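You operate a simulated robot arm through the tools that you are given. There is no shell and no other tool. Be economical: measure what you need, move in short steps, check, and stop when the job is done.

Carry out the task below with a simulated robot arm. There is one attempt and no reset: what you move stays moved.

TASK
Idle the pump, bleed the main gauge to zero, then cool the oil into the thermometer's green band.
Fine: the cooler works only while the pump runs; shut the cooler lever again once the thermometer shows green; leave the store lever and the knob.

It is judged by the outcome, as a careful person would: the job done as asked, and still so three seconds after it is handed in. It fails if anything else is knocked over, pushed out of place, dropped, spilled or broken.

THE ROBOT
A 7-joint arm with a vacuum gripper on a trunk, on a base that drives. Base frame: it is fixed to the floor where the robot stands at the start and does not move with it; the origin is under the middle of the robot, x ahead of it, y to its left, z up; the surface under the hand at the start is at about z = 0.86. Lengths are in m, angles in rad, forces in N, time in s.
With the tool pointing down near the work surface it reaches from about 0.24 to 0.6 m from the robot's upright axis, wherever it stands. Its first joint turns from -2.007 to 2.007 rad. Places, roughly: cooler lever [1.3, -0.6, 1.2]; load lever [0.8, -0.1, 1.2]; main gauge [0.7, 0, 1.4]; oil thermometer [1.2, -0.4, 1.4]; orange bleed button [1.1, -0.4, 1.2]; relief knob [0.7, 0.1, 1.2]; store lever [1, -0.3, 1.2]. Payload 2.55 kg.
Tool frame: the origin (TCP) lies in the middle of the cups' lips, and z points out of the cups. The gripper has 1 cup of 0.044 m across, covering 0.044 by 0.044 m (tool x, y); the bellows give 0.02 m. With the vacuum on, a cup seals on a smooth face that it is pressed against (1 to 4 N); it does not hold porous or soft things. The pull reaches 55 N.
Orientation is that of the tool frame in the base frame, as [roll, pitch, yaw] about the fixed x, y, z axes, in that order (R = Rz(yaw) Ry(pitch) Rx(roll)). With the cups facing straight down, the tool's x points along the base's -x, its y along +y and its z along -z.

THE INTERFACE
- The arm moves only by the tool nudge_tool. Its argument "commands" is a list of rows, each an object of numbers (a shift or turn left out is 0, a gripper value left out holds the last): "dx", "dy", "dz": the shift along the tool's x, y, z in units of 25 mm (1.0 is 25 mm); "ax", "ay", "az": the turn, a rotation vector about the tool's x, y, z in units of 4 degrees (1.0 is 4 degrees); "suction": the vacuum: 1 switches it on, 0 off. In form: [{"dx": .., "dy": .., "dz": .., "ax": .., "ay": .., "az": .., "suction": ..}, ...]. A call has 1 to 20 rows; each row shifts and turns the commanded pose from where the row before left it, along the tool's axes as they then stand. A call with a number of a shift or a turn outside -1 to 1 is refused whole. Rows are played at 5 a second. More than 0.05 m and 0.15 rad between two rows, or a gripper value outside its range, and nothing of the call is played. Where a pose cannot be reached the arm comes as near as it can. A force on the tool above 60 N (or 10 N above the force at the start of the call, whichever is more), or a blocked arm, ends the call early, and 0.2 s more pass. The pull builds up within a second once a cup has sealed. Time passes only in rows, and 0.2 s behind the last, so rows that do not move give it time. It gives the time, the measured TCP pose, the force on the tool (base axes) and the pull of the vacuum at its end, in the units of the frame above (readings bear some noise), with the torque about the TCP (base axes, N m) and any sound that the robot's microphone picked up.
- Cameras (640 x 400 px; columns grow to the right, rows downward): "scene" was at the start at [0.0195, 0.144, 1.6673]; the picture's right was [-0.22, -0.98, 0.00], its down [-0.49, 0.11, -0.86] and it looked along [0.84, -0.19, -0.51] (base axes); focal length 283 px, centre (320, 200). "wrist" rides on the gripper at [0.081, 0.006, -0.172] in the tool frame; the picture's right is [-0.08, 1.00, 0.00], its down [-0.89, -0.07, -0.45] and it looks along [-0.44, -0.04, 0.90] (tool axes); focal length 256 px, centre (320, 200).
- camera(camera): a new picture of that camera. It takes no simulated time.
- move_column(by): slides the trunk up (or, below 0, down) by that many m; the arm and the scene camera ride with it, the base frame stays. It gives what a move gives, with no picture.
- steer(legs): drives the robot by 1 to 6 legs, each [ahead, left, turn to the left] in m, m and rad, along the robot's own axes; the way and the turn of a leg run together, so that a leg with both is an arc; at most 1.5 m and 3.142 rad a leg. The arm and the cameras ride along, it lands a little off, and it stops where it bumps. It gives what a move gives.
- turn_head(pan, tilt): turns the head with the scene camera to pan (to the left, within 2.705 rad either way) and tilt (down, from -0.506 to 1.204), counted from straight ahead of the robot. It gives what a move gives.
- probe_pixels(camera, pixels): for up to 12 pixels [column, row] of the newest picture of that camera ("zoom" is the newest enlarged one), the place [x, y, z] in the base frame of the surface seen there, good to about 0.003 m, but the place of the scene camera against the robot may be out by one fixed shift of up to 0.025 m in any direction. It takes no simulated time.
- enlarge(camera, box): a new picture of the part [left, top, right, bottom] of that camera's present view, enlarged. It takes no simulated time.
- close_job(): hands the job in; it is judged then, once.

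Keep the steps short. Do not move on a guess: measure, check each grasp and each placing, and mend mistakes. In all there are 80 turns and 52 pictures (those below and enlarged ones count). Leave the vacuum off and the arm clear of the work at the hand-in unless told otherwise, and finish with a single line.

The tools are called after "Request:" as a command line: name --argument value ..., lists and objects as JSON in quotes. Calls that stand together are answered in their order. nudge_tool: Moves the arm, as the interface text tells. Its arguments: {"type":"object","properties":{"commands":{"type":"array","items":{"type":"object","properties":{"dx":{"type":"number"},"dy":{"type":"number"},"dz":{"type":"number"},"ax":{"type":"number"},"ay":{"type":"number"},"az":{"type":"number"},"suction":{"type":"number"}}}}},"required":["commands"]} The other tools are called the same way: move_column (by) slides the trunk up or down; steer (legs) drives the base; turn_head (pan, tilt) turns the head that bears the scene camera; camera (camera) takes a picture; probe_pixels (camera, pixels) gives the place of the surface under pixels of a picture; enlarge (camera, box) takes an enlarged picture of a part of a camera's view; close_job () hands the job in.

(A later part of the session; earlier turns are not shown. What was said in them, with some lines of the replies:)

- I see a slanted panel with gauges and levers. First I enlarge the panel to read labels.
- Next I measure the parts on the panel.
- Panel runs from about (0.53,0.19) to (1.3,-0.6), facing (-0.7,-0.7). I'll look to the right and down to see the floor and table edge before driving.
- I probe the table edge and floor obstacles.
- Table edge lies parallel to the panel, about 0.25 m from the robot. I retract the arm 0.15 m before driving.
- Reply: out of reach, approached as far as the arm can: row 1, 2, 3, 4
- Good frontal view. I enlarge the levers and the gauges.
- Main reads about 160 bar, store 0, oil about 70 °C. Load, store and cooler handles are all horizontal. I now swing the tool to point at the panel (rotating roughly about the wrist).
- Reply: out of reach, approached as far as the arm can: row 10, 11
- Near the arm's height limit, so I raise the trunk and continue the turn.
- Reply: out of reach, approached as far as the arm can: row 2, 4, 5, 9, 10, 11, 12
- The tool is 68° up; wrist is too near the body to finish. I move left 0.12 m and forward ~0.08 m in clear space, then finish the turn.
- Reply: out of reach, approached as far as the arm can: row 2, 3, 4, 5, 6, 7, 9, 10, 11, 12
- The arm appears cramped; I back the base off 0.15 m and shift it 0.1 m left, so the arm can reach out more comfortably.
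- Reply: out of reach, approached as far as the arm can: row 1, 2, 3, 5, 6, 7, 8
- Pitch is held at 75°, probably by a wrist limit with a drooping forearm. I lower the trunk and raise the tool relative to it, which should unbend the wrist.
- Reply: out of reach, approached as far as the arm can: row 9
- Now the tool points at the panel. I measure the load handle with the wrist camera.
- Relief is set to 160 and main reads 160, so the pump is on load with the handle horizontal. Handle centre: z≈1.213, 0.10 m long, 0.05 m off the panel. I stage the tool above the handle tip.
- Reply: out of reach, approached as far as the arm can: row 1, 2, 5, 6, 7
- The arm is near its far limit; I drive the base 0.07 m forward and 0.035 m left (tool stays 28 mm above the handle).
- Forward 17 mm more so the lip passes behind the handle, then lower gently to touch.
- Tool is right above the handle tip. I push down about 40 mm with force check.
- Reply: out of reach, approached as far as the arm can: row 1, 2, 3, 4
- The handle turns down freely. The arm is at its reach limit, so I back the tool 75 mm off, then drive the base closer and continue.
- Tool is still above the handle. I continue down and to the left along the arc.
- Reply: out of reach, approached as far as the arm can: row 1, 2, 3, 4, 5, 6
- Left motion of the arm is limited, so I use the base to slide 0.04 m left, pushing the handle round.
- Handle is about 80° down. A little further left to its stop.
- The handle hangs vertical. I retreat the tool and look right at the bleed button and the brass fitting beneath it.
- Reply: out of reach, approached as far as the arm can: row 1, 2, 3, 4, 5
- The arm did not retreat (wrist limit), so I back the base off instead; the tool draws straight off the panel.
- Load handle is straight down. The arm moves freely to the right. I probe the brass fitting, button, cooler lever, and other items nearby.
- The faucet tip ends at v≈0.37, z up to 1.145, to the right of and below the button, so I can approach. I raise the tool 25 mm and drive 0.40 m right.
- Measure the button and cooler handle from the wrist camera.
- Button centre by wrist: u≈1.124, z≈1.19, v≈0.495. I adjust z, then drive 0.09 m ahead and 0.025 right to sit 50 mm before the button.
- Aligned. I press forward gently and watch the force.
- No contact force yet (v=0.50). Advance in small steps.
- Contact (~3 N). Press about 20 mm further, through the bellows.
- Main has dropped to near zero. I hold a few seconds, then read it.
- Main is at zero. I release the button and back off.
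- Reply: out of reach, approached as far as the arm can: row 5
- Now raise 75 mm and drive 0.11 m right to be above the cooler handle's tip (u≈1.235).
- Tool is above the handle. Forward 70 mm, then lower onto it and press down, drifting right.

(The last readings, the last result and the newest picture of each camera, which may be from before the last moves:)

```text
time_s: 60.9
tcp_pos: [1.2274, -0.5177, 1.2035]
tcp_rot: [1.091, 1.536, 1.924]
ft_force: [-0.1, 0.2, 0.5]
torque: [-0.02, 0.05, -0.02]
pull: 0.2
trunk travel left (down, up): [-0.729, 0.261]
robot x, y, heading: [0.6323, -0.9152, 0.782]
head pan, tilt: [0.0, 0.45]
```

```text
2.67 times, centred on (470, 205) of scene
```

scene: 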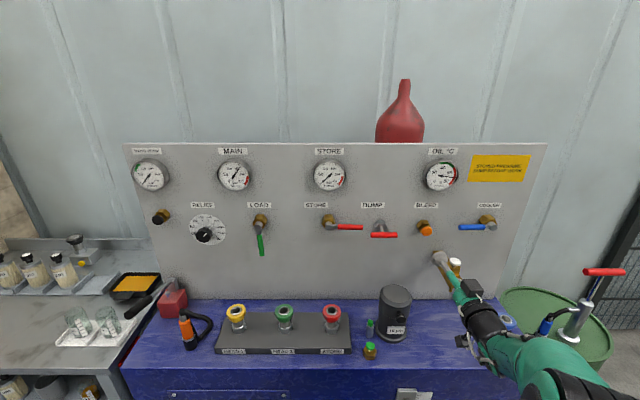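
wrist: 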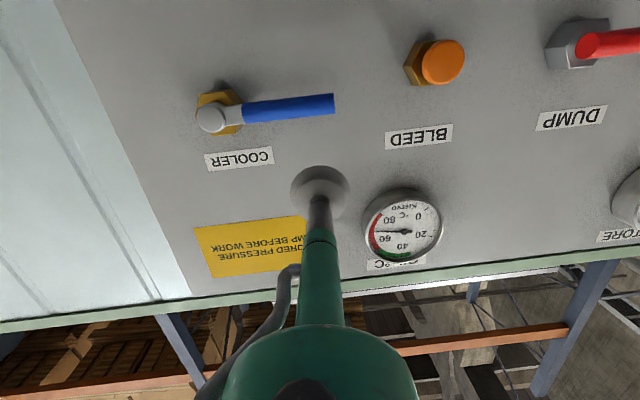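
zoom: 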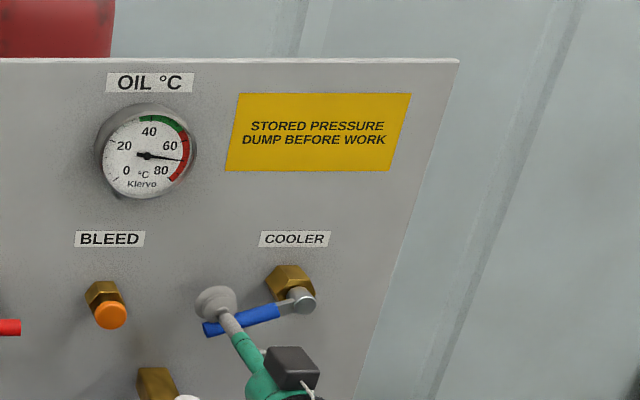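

Handle is turning down freely. Continue right and down along the arc.

Request:
nudge_tool --commands '[{"dx": 0.35, "dy": -0.6}, {"dx": 0.35, "dy": -0.6}, {"dx": 0.4, "dy": -0.3}, {"dx": 0.4, "dy": -0.35}, {"dx": 0.2, "dy": -0.4}, {"dx": 0.1, "dy": -0.4}, {"dy": -0.3}]'

Request:
enlarge --camera "scene" --box '[350, 130, 590, 280]'

```text
time_s: 62.5
tcp_pos: [1.2783, -0.5614, 1.1547]
tcp_rot: [1.076, 1.54, 1.915]
ft_force: [-7.4, 6.1, -0.5]
torque: [0.01, 0.03, -0.13]
pull: 0.1
trunk travel left (down, up): [-0.729, 0.261]
robot x, y, heading: [0.6278, -0.9171, 0.781]
head pan, tilt: [0.0, 0.45]
```

```text
2.67 times, centred on (470, 205) of scene
```

zoom: 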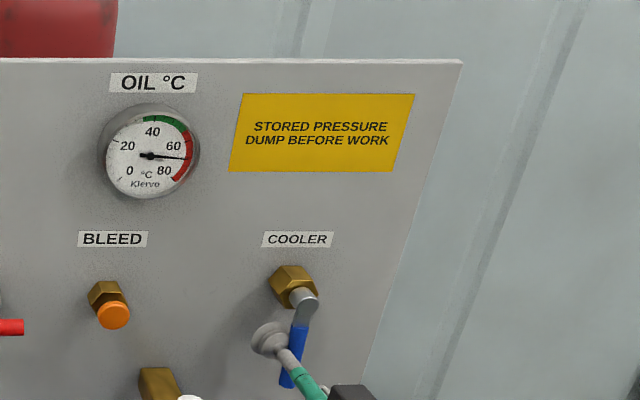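

Handle is nearly vertical. I push a touch more and hold, then check the temperature.

Request:
nudge_tool --commands '[{"dy": -0.3}, {}]'

Request:
enlarge --camera "scene" --box '[370, 140, 530, 280]'

```text
time_s: 63.1
tcp_pos: [1.2855, -0.5633, 1.1558]
tcp_rot: [0.99, 1.542, 1.834]
ft_force: [-4.9, 20.5, 2.3]
torque: [-0.01, 0.0, -0.15]
pull: 0.1
trunk travel left (down, up): [-0.729, 0.261]
robot x, y, heading: [0.6286, -0.9132, 0.782]
head pan, tilt: [0.0, 0.45]
```

```text
2.86 times, centred on (450, 210) of scene
```

zoom: 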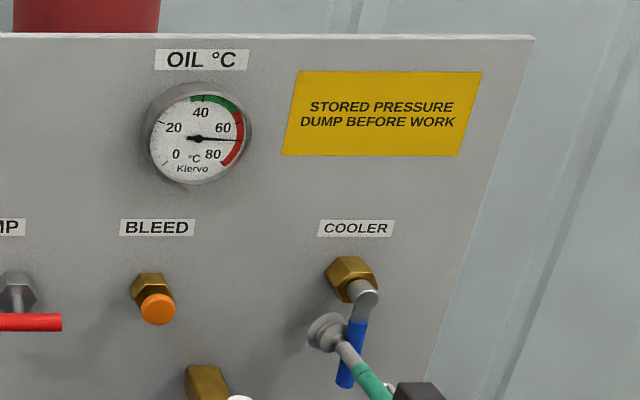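

At the stop (20 N). I ease off and retract, then read the thermometer.

Request:
nudge_tool --commands '[{"dy": 0.5}, {"dz": -1}, {"dz": -1}, {"dz": -1}, {"dz": -0.8}]'

Request:
enlarge --camera "scene" --box '[370, 140, 530, 280]'

```text
time_s: 63.6
tcp_pos: [1.2808, -0.559, 1.1563]
tcp_rot: [1.008, 1.54, 1.844]
ft_force: [31.0, 30.2, -8.3]
torque: [0.19, -0.01, 0.53]
pull: 0.1
trunk travel left (down, up): [-0.729, 0.261]
robot x, y, heading: [0.6296, -0.9174, 0.779]
head pan, tilt: [0.0, 0.45]
stopped in row 2: the force on the tool passed its limit at 68 N (the readings are from after the stop); the commanded pose is now the measured one
```

```text
2.86 times, centred on (450, 210) of scene
```

zoom: 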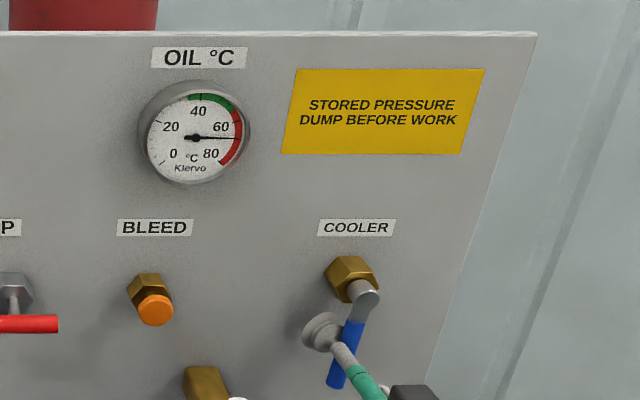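

The cup's rim catches behind the handle when pulled straight back; I move left 25 mm first to clear it.

Request:
nudge_tool --commands '[{"dz": 0.2, "dy": 0.3}, {"dy": 0.5}, {"dy": 0.5}]'

```text
time_s: 64.4
tcp_pos: [1.2513, -0.5497, 1.1663]
tcp_rot: [0.7, 1.532, 1.532]
ft_force: [-0.3, 0.7, 0.1]
torque: [-0.03, 0.03, -0.03]
pull: 0.0
trunk travel left (down, up): [-0.729, 0.261]
robot x, y, heading: [0.6291, -0.9164, 0.778]
head pan, tilt: [0.0, 0.45]
```

Request:
nudge_tool --commands '[{"dy": 0.6}, {"dz": -0.5}, {"dz": -0.5}, {"dz": -1}, {"dz": -1}]'

Request:
enlarge --camera "scene" --box '[370, 140, 530, 280]'

```text
time_s: 65.6
tcp_pos: [1.2025, -0.5804, 1.1619]
tcp_rot: [0.841, 1.537, 1.672]
ft_force: [-0.3, -0.3, -0.2]
torque: [0.02, 0.0, 0.0]
pull: 0.0
out of reach, approached as far as the arm can: row 5
trunk travel left (down, up): [-0.729, 0.261]
robot x, y, heading: [0.627, -0.9187, 0.782]
head pan, tilt: [0.0, 0.45]
```

```text
2.86 times, centred on (450, 210) of scene
```

zoom: 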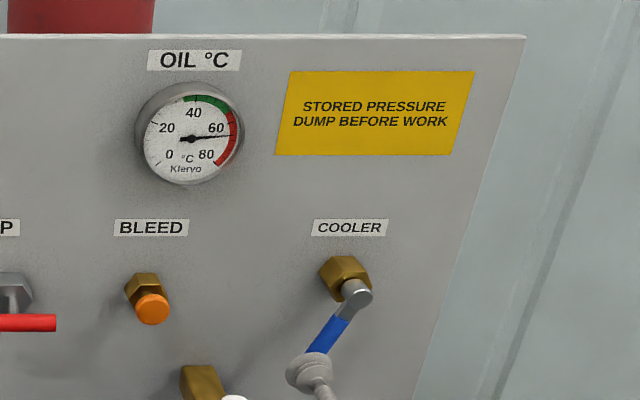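

The cup dragged the handle back slightly (~60° down), but it's now free. Oil ~66 and falling slowly. I move the tool right and lower in front of the handle, so I can later push it back up; I also check the cooling rate.

Request:
steer --legs '[[-0.03, 0, 0], [0, -0.065, 0]]'

Request:
nudge_tool --commands '[{"dx": 0.7}, {"dx": 0.6}]'

Request:
enlarge --camera "scene" --box '[340, 140, 520, 290]'

```text
time_s: 67.0
tcp_pos: [1.2263, -0.6474, 1.1636]
tcp_rot: [0.83, 1.535, 1.66]
ft_force: [-0.2, -0.5, 0.2]
torque: [0.01, 0.01, 0.04]
pull: 0.0
trunk travel left (down, up): [-0.729, 0.261]
robot x, y, heading: [0.6561, -0.9817, 0.786]
head pan, tilt: [0.0, 0.45]
```

```text
time_s: 67.6
tcp_pos: [1.227, -0.6454, 1.1301]
tcp_rot: [0.843, 1.537, 1.672]
ft_force: [-0.8, 0.4, -0.2]
torque: [0.01, -0.03, -0.02]
pull: 0.0
trunk travel left (down, up): [-0.729, 0.261]
robot x, y, heading: [0.6532, -0.9802, 0.789]
head pan, tilt: [0.0, 0.45]
```

```text
2.67 times, centred on (430, 215) of scene
```

zoom: 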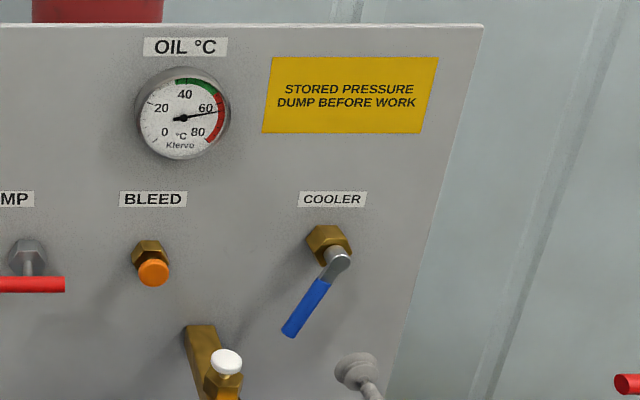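

Oil at ~62 and falling ~2 °C/s. I move forward beside the handle (right/below of it, ~20 mm clear), ready to push it back up.

Request:
steer --legs '[[0.06, 0, 0]]'

Request:
nudge_tool --commands '[{"dz": 0.6}, {"dz": 0.5}]'

Request:
enlarge --camera "scene" --box '[340, 140, 520, 290]'

```text
time_s: 68.6
tcp_pos: [1.2704, -0.6027, 1.1291]
tcp_rot: [0.887, 1.537, 1.718]
ft_force: [0.4, 0.9, 0.5]
torque: [0.01, -0.01, -0.03]
pull: 0.1
trunk travel left (down, up): [-0.729, 0.261]
robot x, y, heading: [0.6942, -0.9384, 0.782]
head pan, tilt: [0.0, 0.45]
```

```text
time_s: 69.2
tcp_pos: [1.2887, -0.5821, 1.1307]
tcp_rot: [0.849, 1.537, 1.678]
ft_force: [0.2, -0.2, -0.2]
torque: [0.02, -0.04, 0.02]
pull: 0.1
trunk travel left (down, up): [-0.729, 0.261]
robot x, y, heading: [0.6954, -0.9402, 0.778]
head pan, tilt: [0.0, 0.45]
```

```text
2.67 times, centred on (430, 215) of scene
```

zoom: 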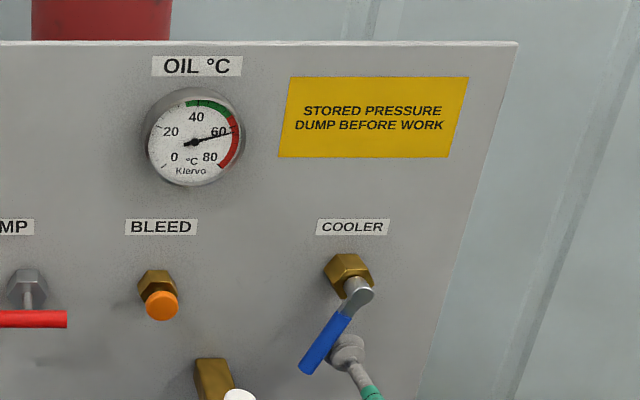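

In place beside the handle. Oil ~60. Wait 4 s, then reread.

Request:
nudge_tool --commands '[{}, {}, {}, {}, {}, {}, {}, {}, {}, {}, {}, {}, {}, {}, {}, {}, {}, {}, {}, {}]'

Request:
enlarge --camera "scene" --box '[365, 145, 445, 200]'

```text
time_s: 73.4
tcp_pos: [1.2883, -0.5813, 1.1298]
tcp_rot: [0.854, 1.537, 1.684]
ft_force: [-0.3, 0.5, 0.4]
torque: [0.04, 0.0, 0.0]
pull: 0.1
trunk travel left (down, up): [-0.729, 0.261]
robot x, y, heading: [0.6972, -0.9398, 0.778]
head pan, tilt: [0.0, 0.45]
```

```text
7.27 times, centred on (405, 172) of scene
```

zoom: 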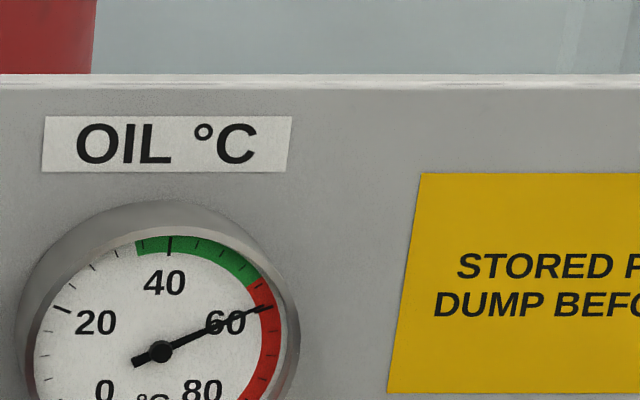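

Oil reads 60; green runs 35–55. Wait 8 s more.

Request:
nudge_tool --commands '[{}, {}, {}, {}, {}, {}, {}, {}, {}, {}, {}, {}, {}, {}, {}, {}, {}, {}, {}, {}]'

Request:
nudge_tool --commands '[{}, {}, {}, {}, {}, {}, {}, {}, {}, {}, {}, {}, {}, {}, {}, {}, {}, {}, {}, {}]'

Request:
enlarge --camera "scene" --box '[365, 145, 445, 200]'

```text
time_s: 77.6
tcp_pos: [1.2875, -0.5816, 1.1303]
tcp_rot: [0.854, 1.537, 1.683]
ft_force: [-0.3, 0.1, 0.3]
torque: [-0.01, 0.0, -0.03]
pull: 0.2
trunk travel left (down, up): [-0.729, 0.261]
robot x, y, heading: [0.698, -0.9416, 0.783]
head pan, tilt: [0.0, 0.45]
```

```text
time_s: 81.8
tcp_pos: [1.2892, -0.5817, 1.1307]
tcp_rot: [0.854, 1.538, 1.684]
ft_force: [1.0, -0.1, 0.2]
torque: [0.02, 0.0, -0.01]
pull: 0.0
trunk travel left (down, up): [-0.729, 0.261]
robot x, y, heading: [0.6928, -0.9415, 0.781]
head pan, tilt: [0.0, 0.45]
```

```text
7.27 times, centred on (405, 172) of scene
```

zoom: 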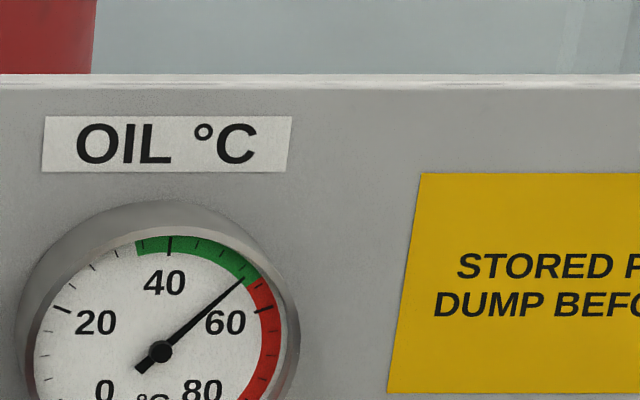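

About 54, falling ~0.75 °C/s. Wait another 8 s to be well inside the band.

Request:
nudge_tool --commands '[{}, {}, {}, {}, {}, {}, {}, {}, {}, {}, {}, {}, {}, {}, {}, {}, {}, {}, {}, {}]'

Request:
nudge_tool --commands '[{}, {}, {}, {}, {}, {}, {}, {}, {}, {}, {}, {}, {}, {}, {}, {}, {}, {}, {}, {}]'

Request:
enlarge --camera "scene" --box '[365, 145, 445, 200]'

```text
time_s: 86.0
tcp_pos: [1.287, -0.5811, 1.1326]
tcp_rot: [0.852, 1.537, 1.684]
ft_force: [-0.2, -0.6, 0.0]
torque: [0.01, 0.03, -0.01]
pull: 0.0
trunk travel left (down, up): [-0.729, 0.261]
robot x, y, heading: [0.692, -0.9405, 0.778]
head pan, tilt: [0.0, 0.45]
```

```text
time_s: 90.2
tcp_pos: [1.2877, -0.5812, 1.13]
tcp_rot: [0.853, 1.537, 1.685]
ft_force: [0.2, -0.6, -0.1]
torque: [0.01, -0.01, 0.01]
pull: 0.1
trunk travel left (down, up): [-0.729, 0.261]
robot x, y, heading: [0.695, -0.9386, 0.778]
head pan, tilt: [0.0, 0.45]
```

```text
7.27 times, centred on (405, 172) of scene
```

zoom: 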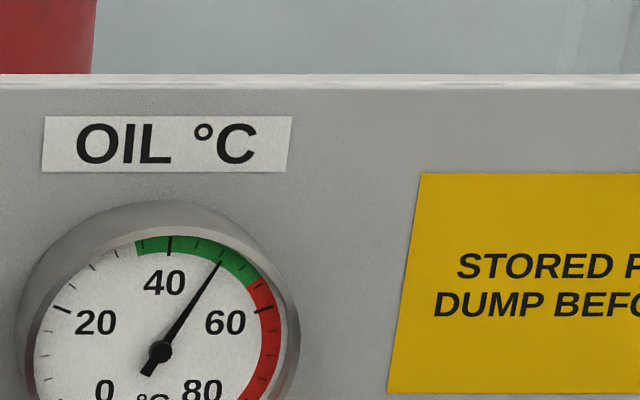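

About 50 — inside the green. Now shut: raise 20 mm, then push left with the base.

Request:
nudge_tool --commands '[{"dx": -0.4}, {"dx": -0.4}]'

Request:
steer --legs '[[0, 0.055, 0]]'

Request:
nudge_tool --commands '[{"dx": -0.4}, {"dx": -0.4}, {"dx": -0.3}]'

Request:
enlarge --camera "scene" --box '[340, 140, 520, 290]'

```text
time_s: 90.8
tcp_pos: [1.2883, -0.5825, 1.1519]
tcp_rot: [0.839, 1.537, 1.666]
ft_force: [-0.6, 0.7, -0.4]
torque: [0.01, -0.01, -0.01]
pull: 0.1
trunk travel left (down, up): [-0.729, 0.261]
robot x, y, heading: [0.695, -0.9365, 0.781]
head pan, tilt: [0.0, 0.45]
```

```text
time_s: 91.8
tcp_pos: [1.2494, -0.5428, 1.1514]
tcp_rot: [0.839, 1.538, 1.67]
ft_force: [-0.5, 0.2, -0.5]
torque: [0.04, -0.01, -0.04]
pull: 0.1
trunk travel left (down, up): [-0.729, 0.261]
robot x, y, heading: [0.6538, -0.8991, 0.777]
head pan, tilt: [0.0, 0.45]
```

```text
time_s: 92.5
tcp_pos: [1.2508, -0.5452, 1.1782]
tcp_rot: [0.885, 1.541, 1.714]
ft_force: [1.5, 5.2, -2.0]
torque: [-0.09, 0.01, -0.03]
pull: 0.0
trunk travel left (down, up): [-0.729, 0.261]
robot x, y, heading: [0.651, -0.8974, 0.785]
head pan, tilt: [0.0, 0.45]
```

```text
2.67 times, centred on (430, 215) of scene
```

zoom: 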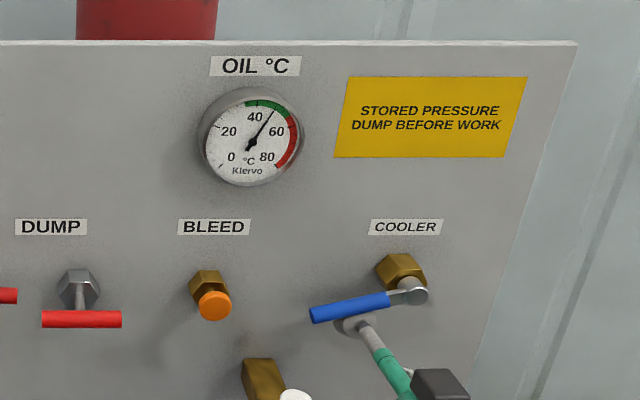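

Handle is ~10° from horizontal. Push up a little more to the stop.

Request:
nudge_tool --commands '[{"dx": -0.3}, {"dx": -0.2}, {"dx": -0.2}]'

Request:
enlarge --camera "scene" --box '[340, 140, 520, 290]'

```text
time_s: 93.3
tcp_pos: [1.2508, -0.5444, 1.1909]
tcp_rot: [1.091, 1.54, 1.921]
ft_force: [2.0, 4.8, -9.3]
torque: [-0.03, 0.01, -0.03]
pull: 0.1
trunk travel left (down, up): [-0.729, 0.261]
robot x, y, heading: [0.6567, -0.9047, 0.786]
head pan, tilt: [0.0, 0.45]
```

```text
2.67 times, centred on (430, 215) of scene
```

zoom: 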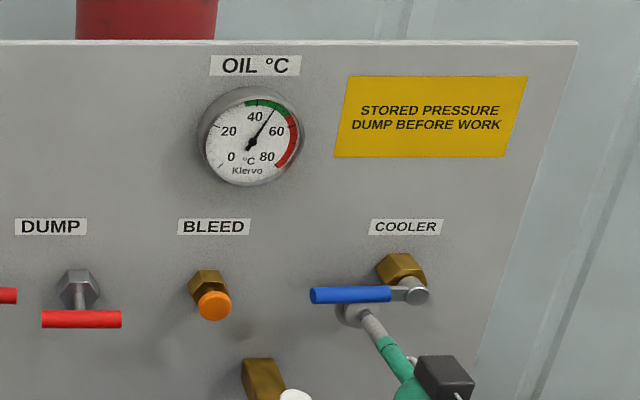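

Handle is horizontal at its stop. I lower 35 mm to unhook the cup rim, then drive the base straight back.

Request:
nudge_tool --commands '[{"dx": 0.5}, {"dx": 0.5}, {"dx": 0.5}]'

Request:
steer --legs '[[-0.2, 0, 0]]'

Request:
camera --camera "scene"

Request:
enlarge --camera "scene" --box '[340, 120, 560, 280]'

```text
time_s: 94.2
tcp_pos: [1.2504, -0.5432, 1.1587]
tcp_rot: [0.83, 1.536, 1.659]
ft_force: [-0.3, -0.4, -0.5]
torque: [0.02, -0.03, -0.07]
pull: 0.0
trunk travel left (down, up): [-0.729, 0.261]
robot x, y, heading: [0.6527, -0.8979, 0.78]
head pan, tilt: [0.0, 0.45]
```

```text
time_s: 95.8
tcp_pos: [1.1069, -0.6876, 1.1579]
tcp_rot: [0.841, 1.538, 1.667]
ft_force: [0.2, -0.6, 0.8]
torque: [-0.01, 0.01, -0.01]
pull: 0.0
trunk travel left (down, up): [-0.729, 0.261]
robot x, y, heading: [0.5115, -1.0454, 0.781]
head pan, tilt: [0.0, 0.45]
```

```text
7 pictures are left
```

scene: 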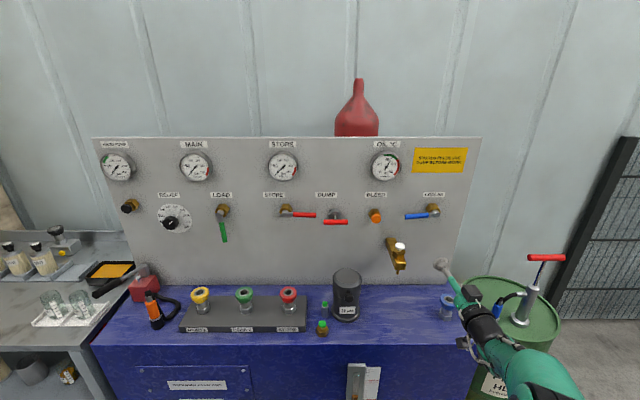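

```text
2.50 times, centred on (450, 200) of scene
```

zoom: 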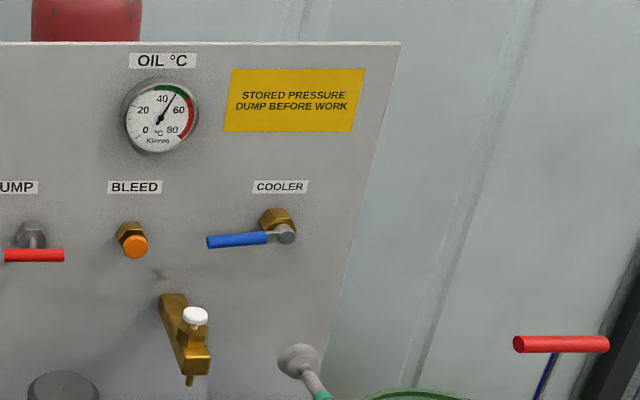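

Clear of everything. I wait 4 s and compare oil temperature and main gauge for steadiness.

Request:
nudge_tool --commands '[{}, {}, {}, {}, {}, {}, {}, {}, {}, {}, {}, {}, {}, {}, {}, {}, {}, {}, {}, {}]'

Request:
enlarge --camera "scene" --box '[350, 135, 450, 230]'

Request:
enlarge --camera "scene" --box '[150, 135, 330, 250]'

Request:
probe_pixels --camera "scene" --pixels '[[407, 216], [425, 214], [434, 211], [222, 222], [225, 239]]'

```text
time_s: 100.0
tcp_pos: [1.1075, -0.6877, 1.1581]
tcp_rot: [0.861, 1.538, 1.685]
ft_force: [-0.4, 0.4, 0.6]
torque: [0.0, 0.0, 0.04]
pull: 0.0
trunk travel left (down, up): [-0.729, 0.261]
robot x, y, heading: [0.5159, -1.0429, 0.776]
head pan, tilt: [0.0, 0.45]
```

```text
4.21 times, centred on (400, 182) of scene
```

zoom: 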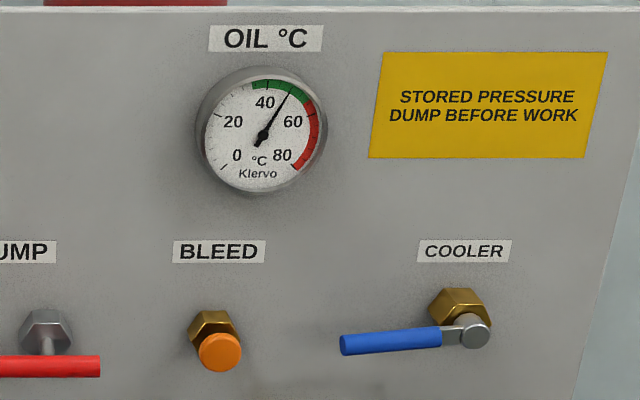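

```text
3.48 times, centred on (240, 192) of scene
```

zoom: 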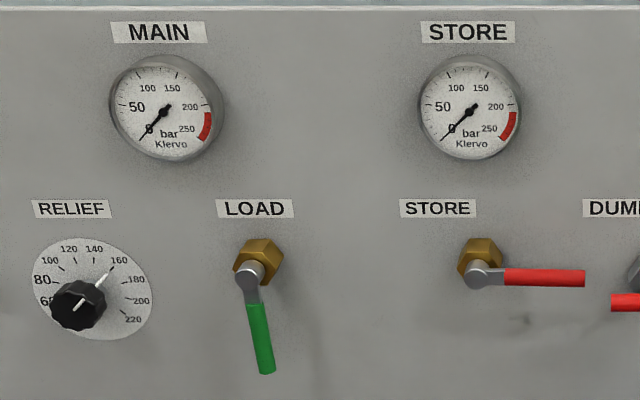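

```text
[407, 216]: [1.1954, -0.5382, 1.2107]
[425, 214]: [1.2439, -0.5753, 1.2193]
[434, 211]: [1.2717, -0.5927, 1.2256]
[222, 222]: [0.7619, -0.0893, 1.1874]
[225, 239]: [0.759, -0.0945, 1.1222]
```

Main 0, oil steady ~50 (green). But the cooler handle seems to have sagged ~5° as the cup left it. I'll nudge it fully shut again, using only the cup's rim from below so nothing hooks.

Request:
steer --legs '[[0.17, 0.02, 0.006]]'

Request:
nudge_tool --commands '[{}]'

```text
time_s: 101.4
tcp_pos: [1.213, -0.5554, 1.1577]
tcp_rot: [0.881, 1.537, 1.707]
ft_force: [0.2, -0.8, 0.2]
torque: [0.05, 0.01, 0.01]
pull: 0.0
trunk travel left (down, up): [-0.729, 0.261]
robot x, y, heading: [0.6191, -0.9154, 0.785]
head pan, tilt: [0.0, 0.45]
```

```text
time_s: 101.8
tcp_pos: [1.2114, -0.5575, 1.1589]
tcp_rot: [0.861, 1.538, 1.688]
ft_force: [0.1, -0.3, 0.0]
torque: [-0.03, 0.0, 0.01]
pull: 0.1
trunk travel left (down, up): [-0.729, 0.261]
robot x, y, heading: [0.615, -0.9098, 0.783]
head pan, tilt: [0.0, 0.45]
```

At u=1.25, v=0.463. Forward 20 mm, then up until contact force.

Request:
nudge_tool --commands '[{"dz": 0.8}, {"dx": -0.4}, {"dx": -0.4}, {"dx": -0.2}]'

Request:
enlarge --camera "scene" --box '[360, 160, 480, 270]'

```text
time_s: 102.8
tcp_pos: [1.2255, -0.5426, 1.1847]
tcp_rot: [0.834, 1.539, 1.661]
ft_force: [-0.3, 0.8, -0.2]
torque: [0.01, 0.0, -0.03]
pull: 0.0
trunk travel left (down, up): [-0.729, 0.261]
robot x, y, heading: [0.6175, -0.9108, 0.783]
head pan, tilt: [0.0, 0.45]
```

```text
3.64 times, centred on (420, 215) of scene
```

zoom: 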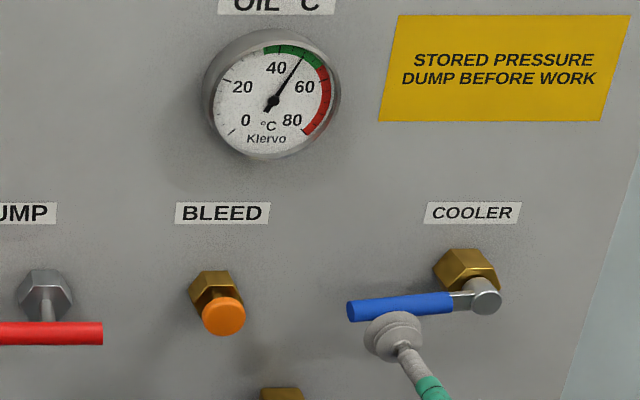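

Handle still ~5° low, rim just beneath it. Push up in small steps.

Request:
nudge_tool --commands '[{"dx": -0.2}, {"dx": -0.2}, {"dx": -0.15}]'

```text
time_s: 103.6
tcp_pos: [1.2253, -0.544, 1.1982]
tcp_rot: [0.855, 1.538, 1.683]
ft_force: [-0.7, -0.3, 0.2]
torque: [0.01, 0.05, 0.01]
pull: 0.1
trunk travel left (down, up): [-0.729, 0.261]
robot x, y, heading: [0.6188, -0.9132, 0.783]
head pan, tilt: [0.0, 0.45]
```

Request:
enlarge --camera "scene" --box '[360, 160, 480, 270]'

```text
3.64 times, centred on (420, 215) of scene
```

zoom: 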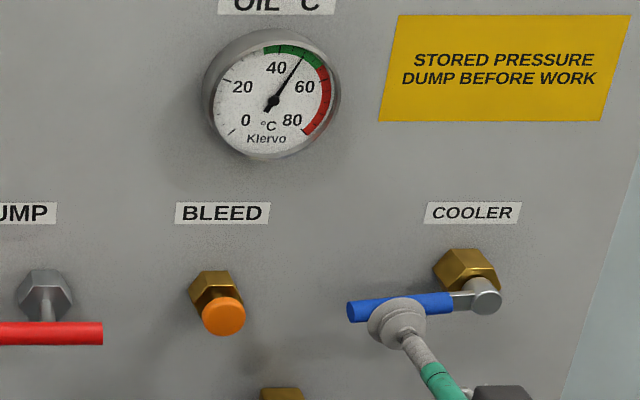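

The cup is in front of the handle, not under it. Lower 30 mm, forward 20 mm, then push up.

Request:
nudge_tool --commands '[{"dx": 0.6}, {"dx": 0.6}, {"dz": 0.8}, {"dx": -0.4}, {"dx": -0.2}, {"dx": -0.2}, {"dx": -0.15}]'

```text
time_s: 105.2
tcp_pos: [1.2387, -0.5269, 1.1903]
tcp_rot: [0.912, 1.539, 1.739]
ft_force: [-1.9, 1.5, -2.8]
torque: [0.01, -0.04, 0.0]
pull: 0.2
trunk travel left (down, up): [-0.729, 0.261]
robot x, y, heading: [0.6203, -0.9126, 0.777]
head pan, tilt: [0.0, 0.45]
```

Contact from below. Push until the stop is felt.

Request:
nudge_tool --commands '[{"dx": -0.15}, {"dx": -0.15}, {"dx": -0.1}]'

```text
time_s: 106.0
tcp_pos: [1.2408, -0.527, 1.1929]
tcp_rot: [1.421, 1.542, 2.247]
ft_force: [-3.3, 2.6, -22.3]
torque: [0.21, -0.28, -0.03]
pull: 0.1
trunk travel left (down, up): [-0.729, 0.261]
robot x, y, heading: [0.6181, -0.9163, 0.786]
head pan, tilt: [0.0, 0.45]
```

Firmly at the stop (22 N). I ease down with a slight forward offset to avoid dragging, then back the base away.

Request:
nudge_tool --commands '[{"dx": 0.25}, {"dx": 0.25, "dz": 0.15}, {"dx": 0.4}, {"dx": 0.5}, {"dx": 0.5}]'

Request:
enlarge --camera "scene" --box '[360, 160, 480, 270]'

```text
time_s: 107.2
tcp_pos: [1.2427, -0.5236, 1.154]
tcp_rot: [0.815, 1.538, 1.642]
ft_force: [-0.6, -0.1, -0.3]
torque: [0.0, 0.04, 0.0]
pull: 0.0
trunk travel left (down, up): [-0.729, 0.261]
robot x, y, heading: [0.6136, -0.9138, 0.779]
head pan, tilt: [0.0, 0.45]
```

```text
3.64 times, centred on (420, 215) of scene
```

zoom: 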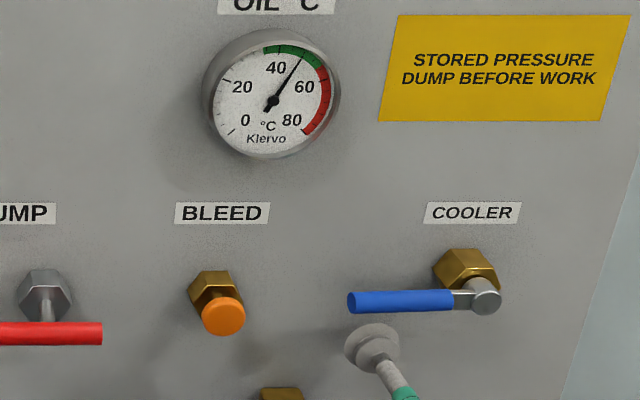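

Handle is level, cup clear below it. Drive back and do the final check.

Request:
steer --legs '[[-0.22, 0, 0]]'

Request:
enlarge --camera "scene" --box '[150, 110, 510, 320]'

```text
time_s: 108.9
tcp_pos: [1.0829, -0.679, 1.1541]
tcp_rot: [0.844, 1.538, 1.673]
ft_force: [-0.1, -0.1, 0.0]
torque: [0.0, 0.02, -0.01]
pull: 0.0
trunk travel left (down, up): [-0.729, 0.261]
robot x, y, heading: [0.4617, -1.0667, 0.783]
head pan, tilt: [0.0, 0.45]
```

```text
1.78 times, centred on (330, 215) of scene
```

zoom: 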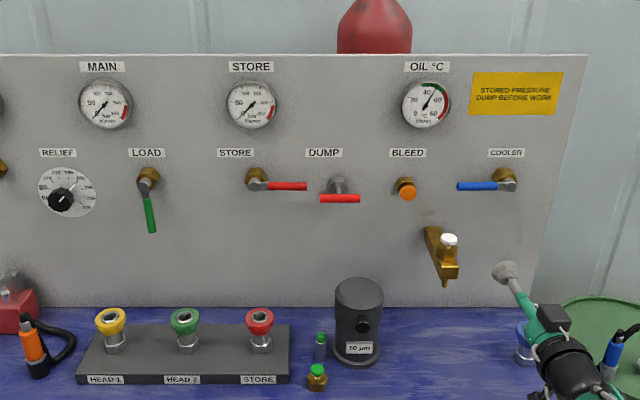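

Load handle is down, main reads 0, oil is in the green and the cooler is level and shut. Store lever and knob are untouched, and the arm is clear with the vacuum off. I hand in.

Request:
close_job

```text
The job is handed in.
```

The pump is idled, the main gauge is bled to zero, the oil is in the green band at about 50 °C, and the cooler lever is shut again.
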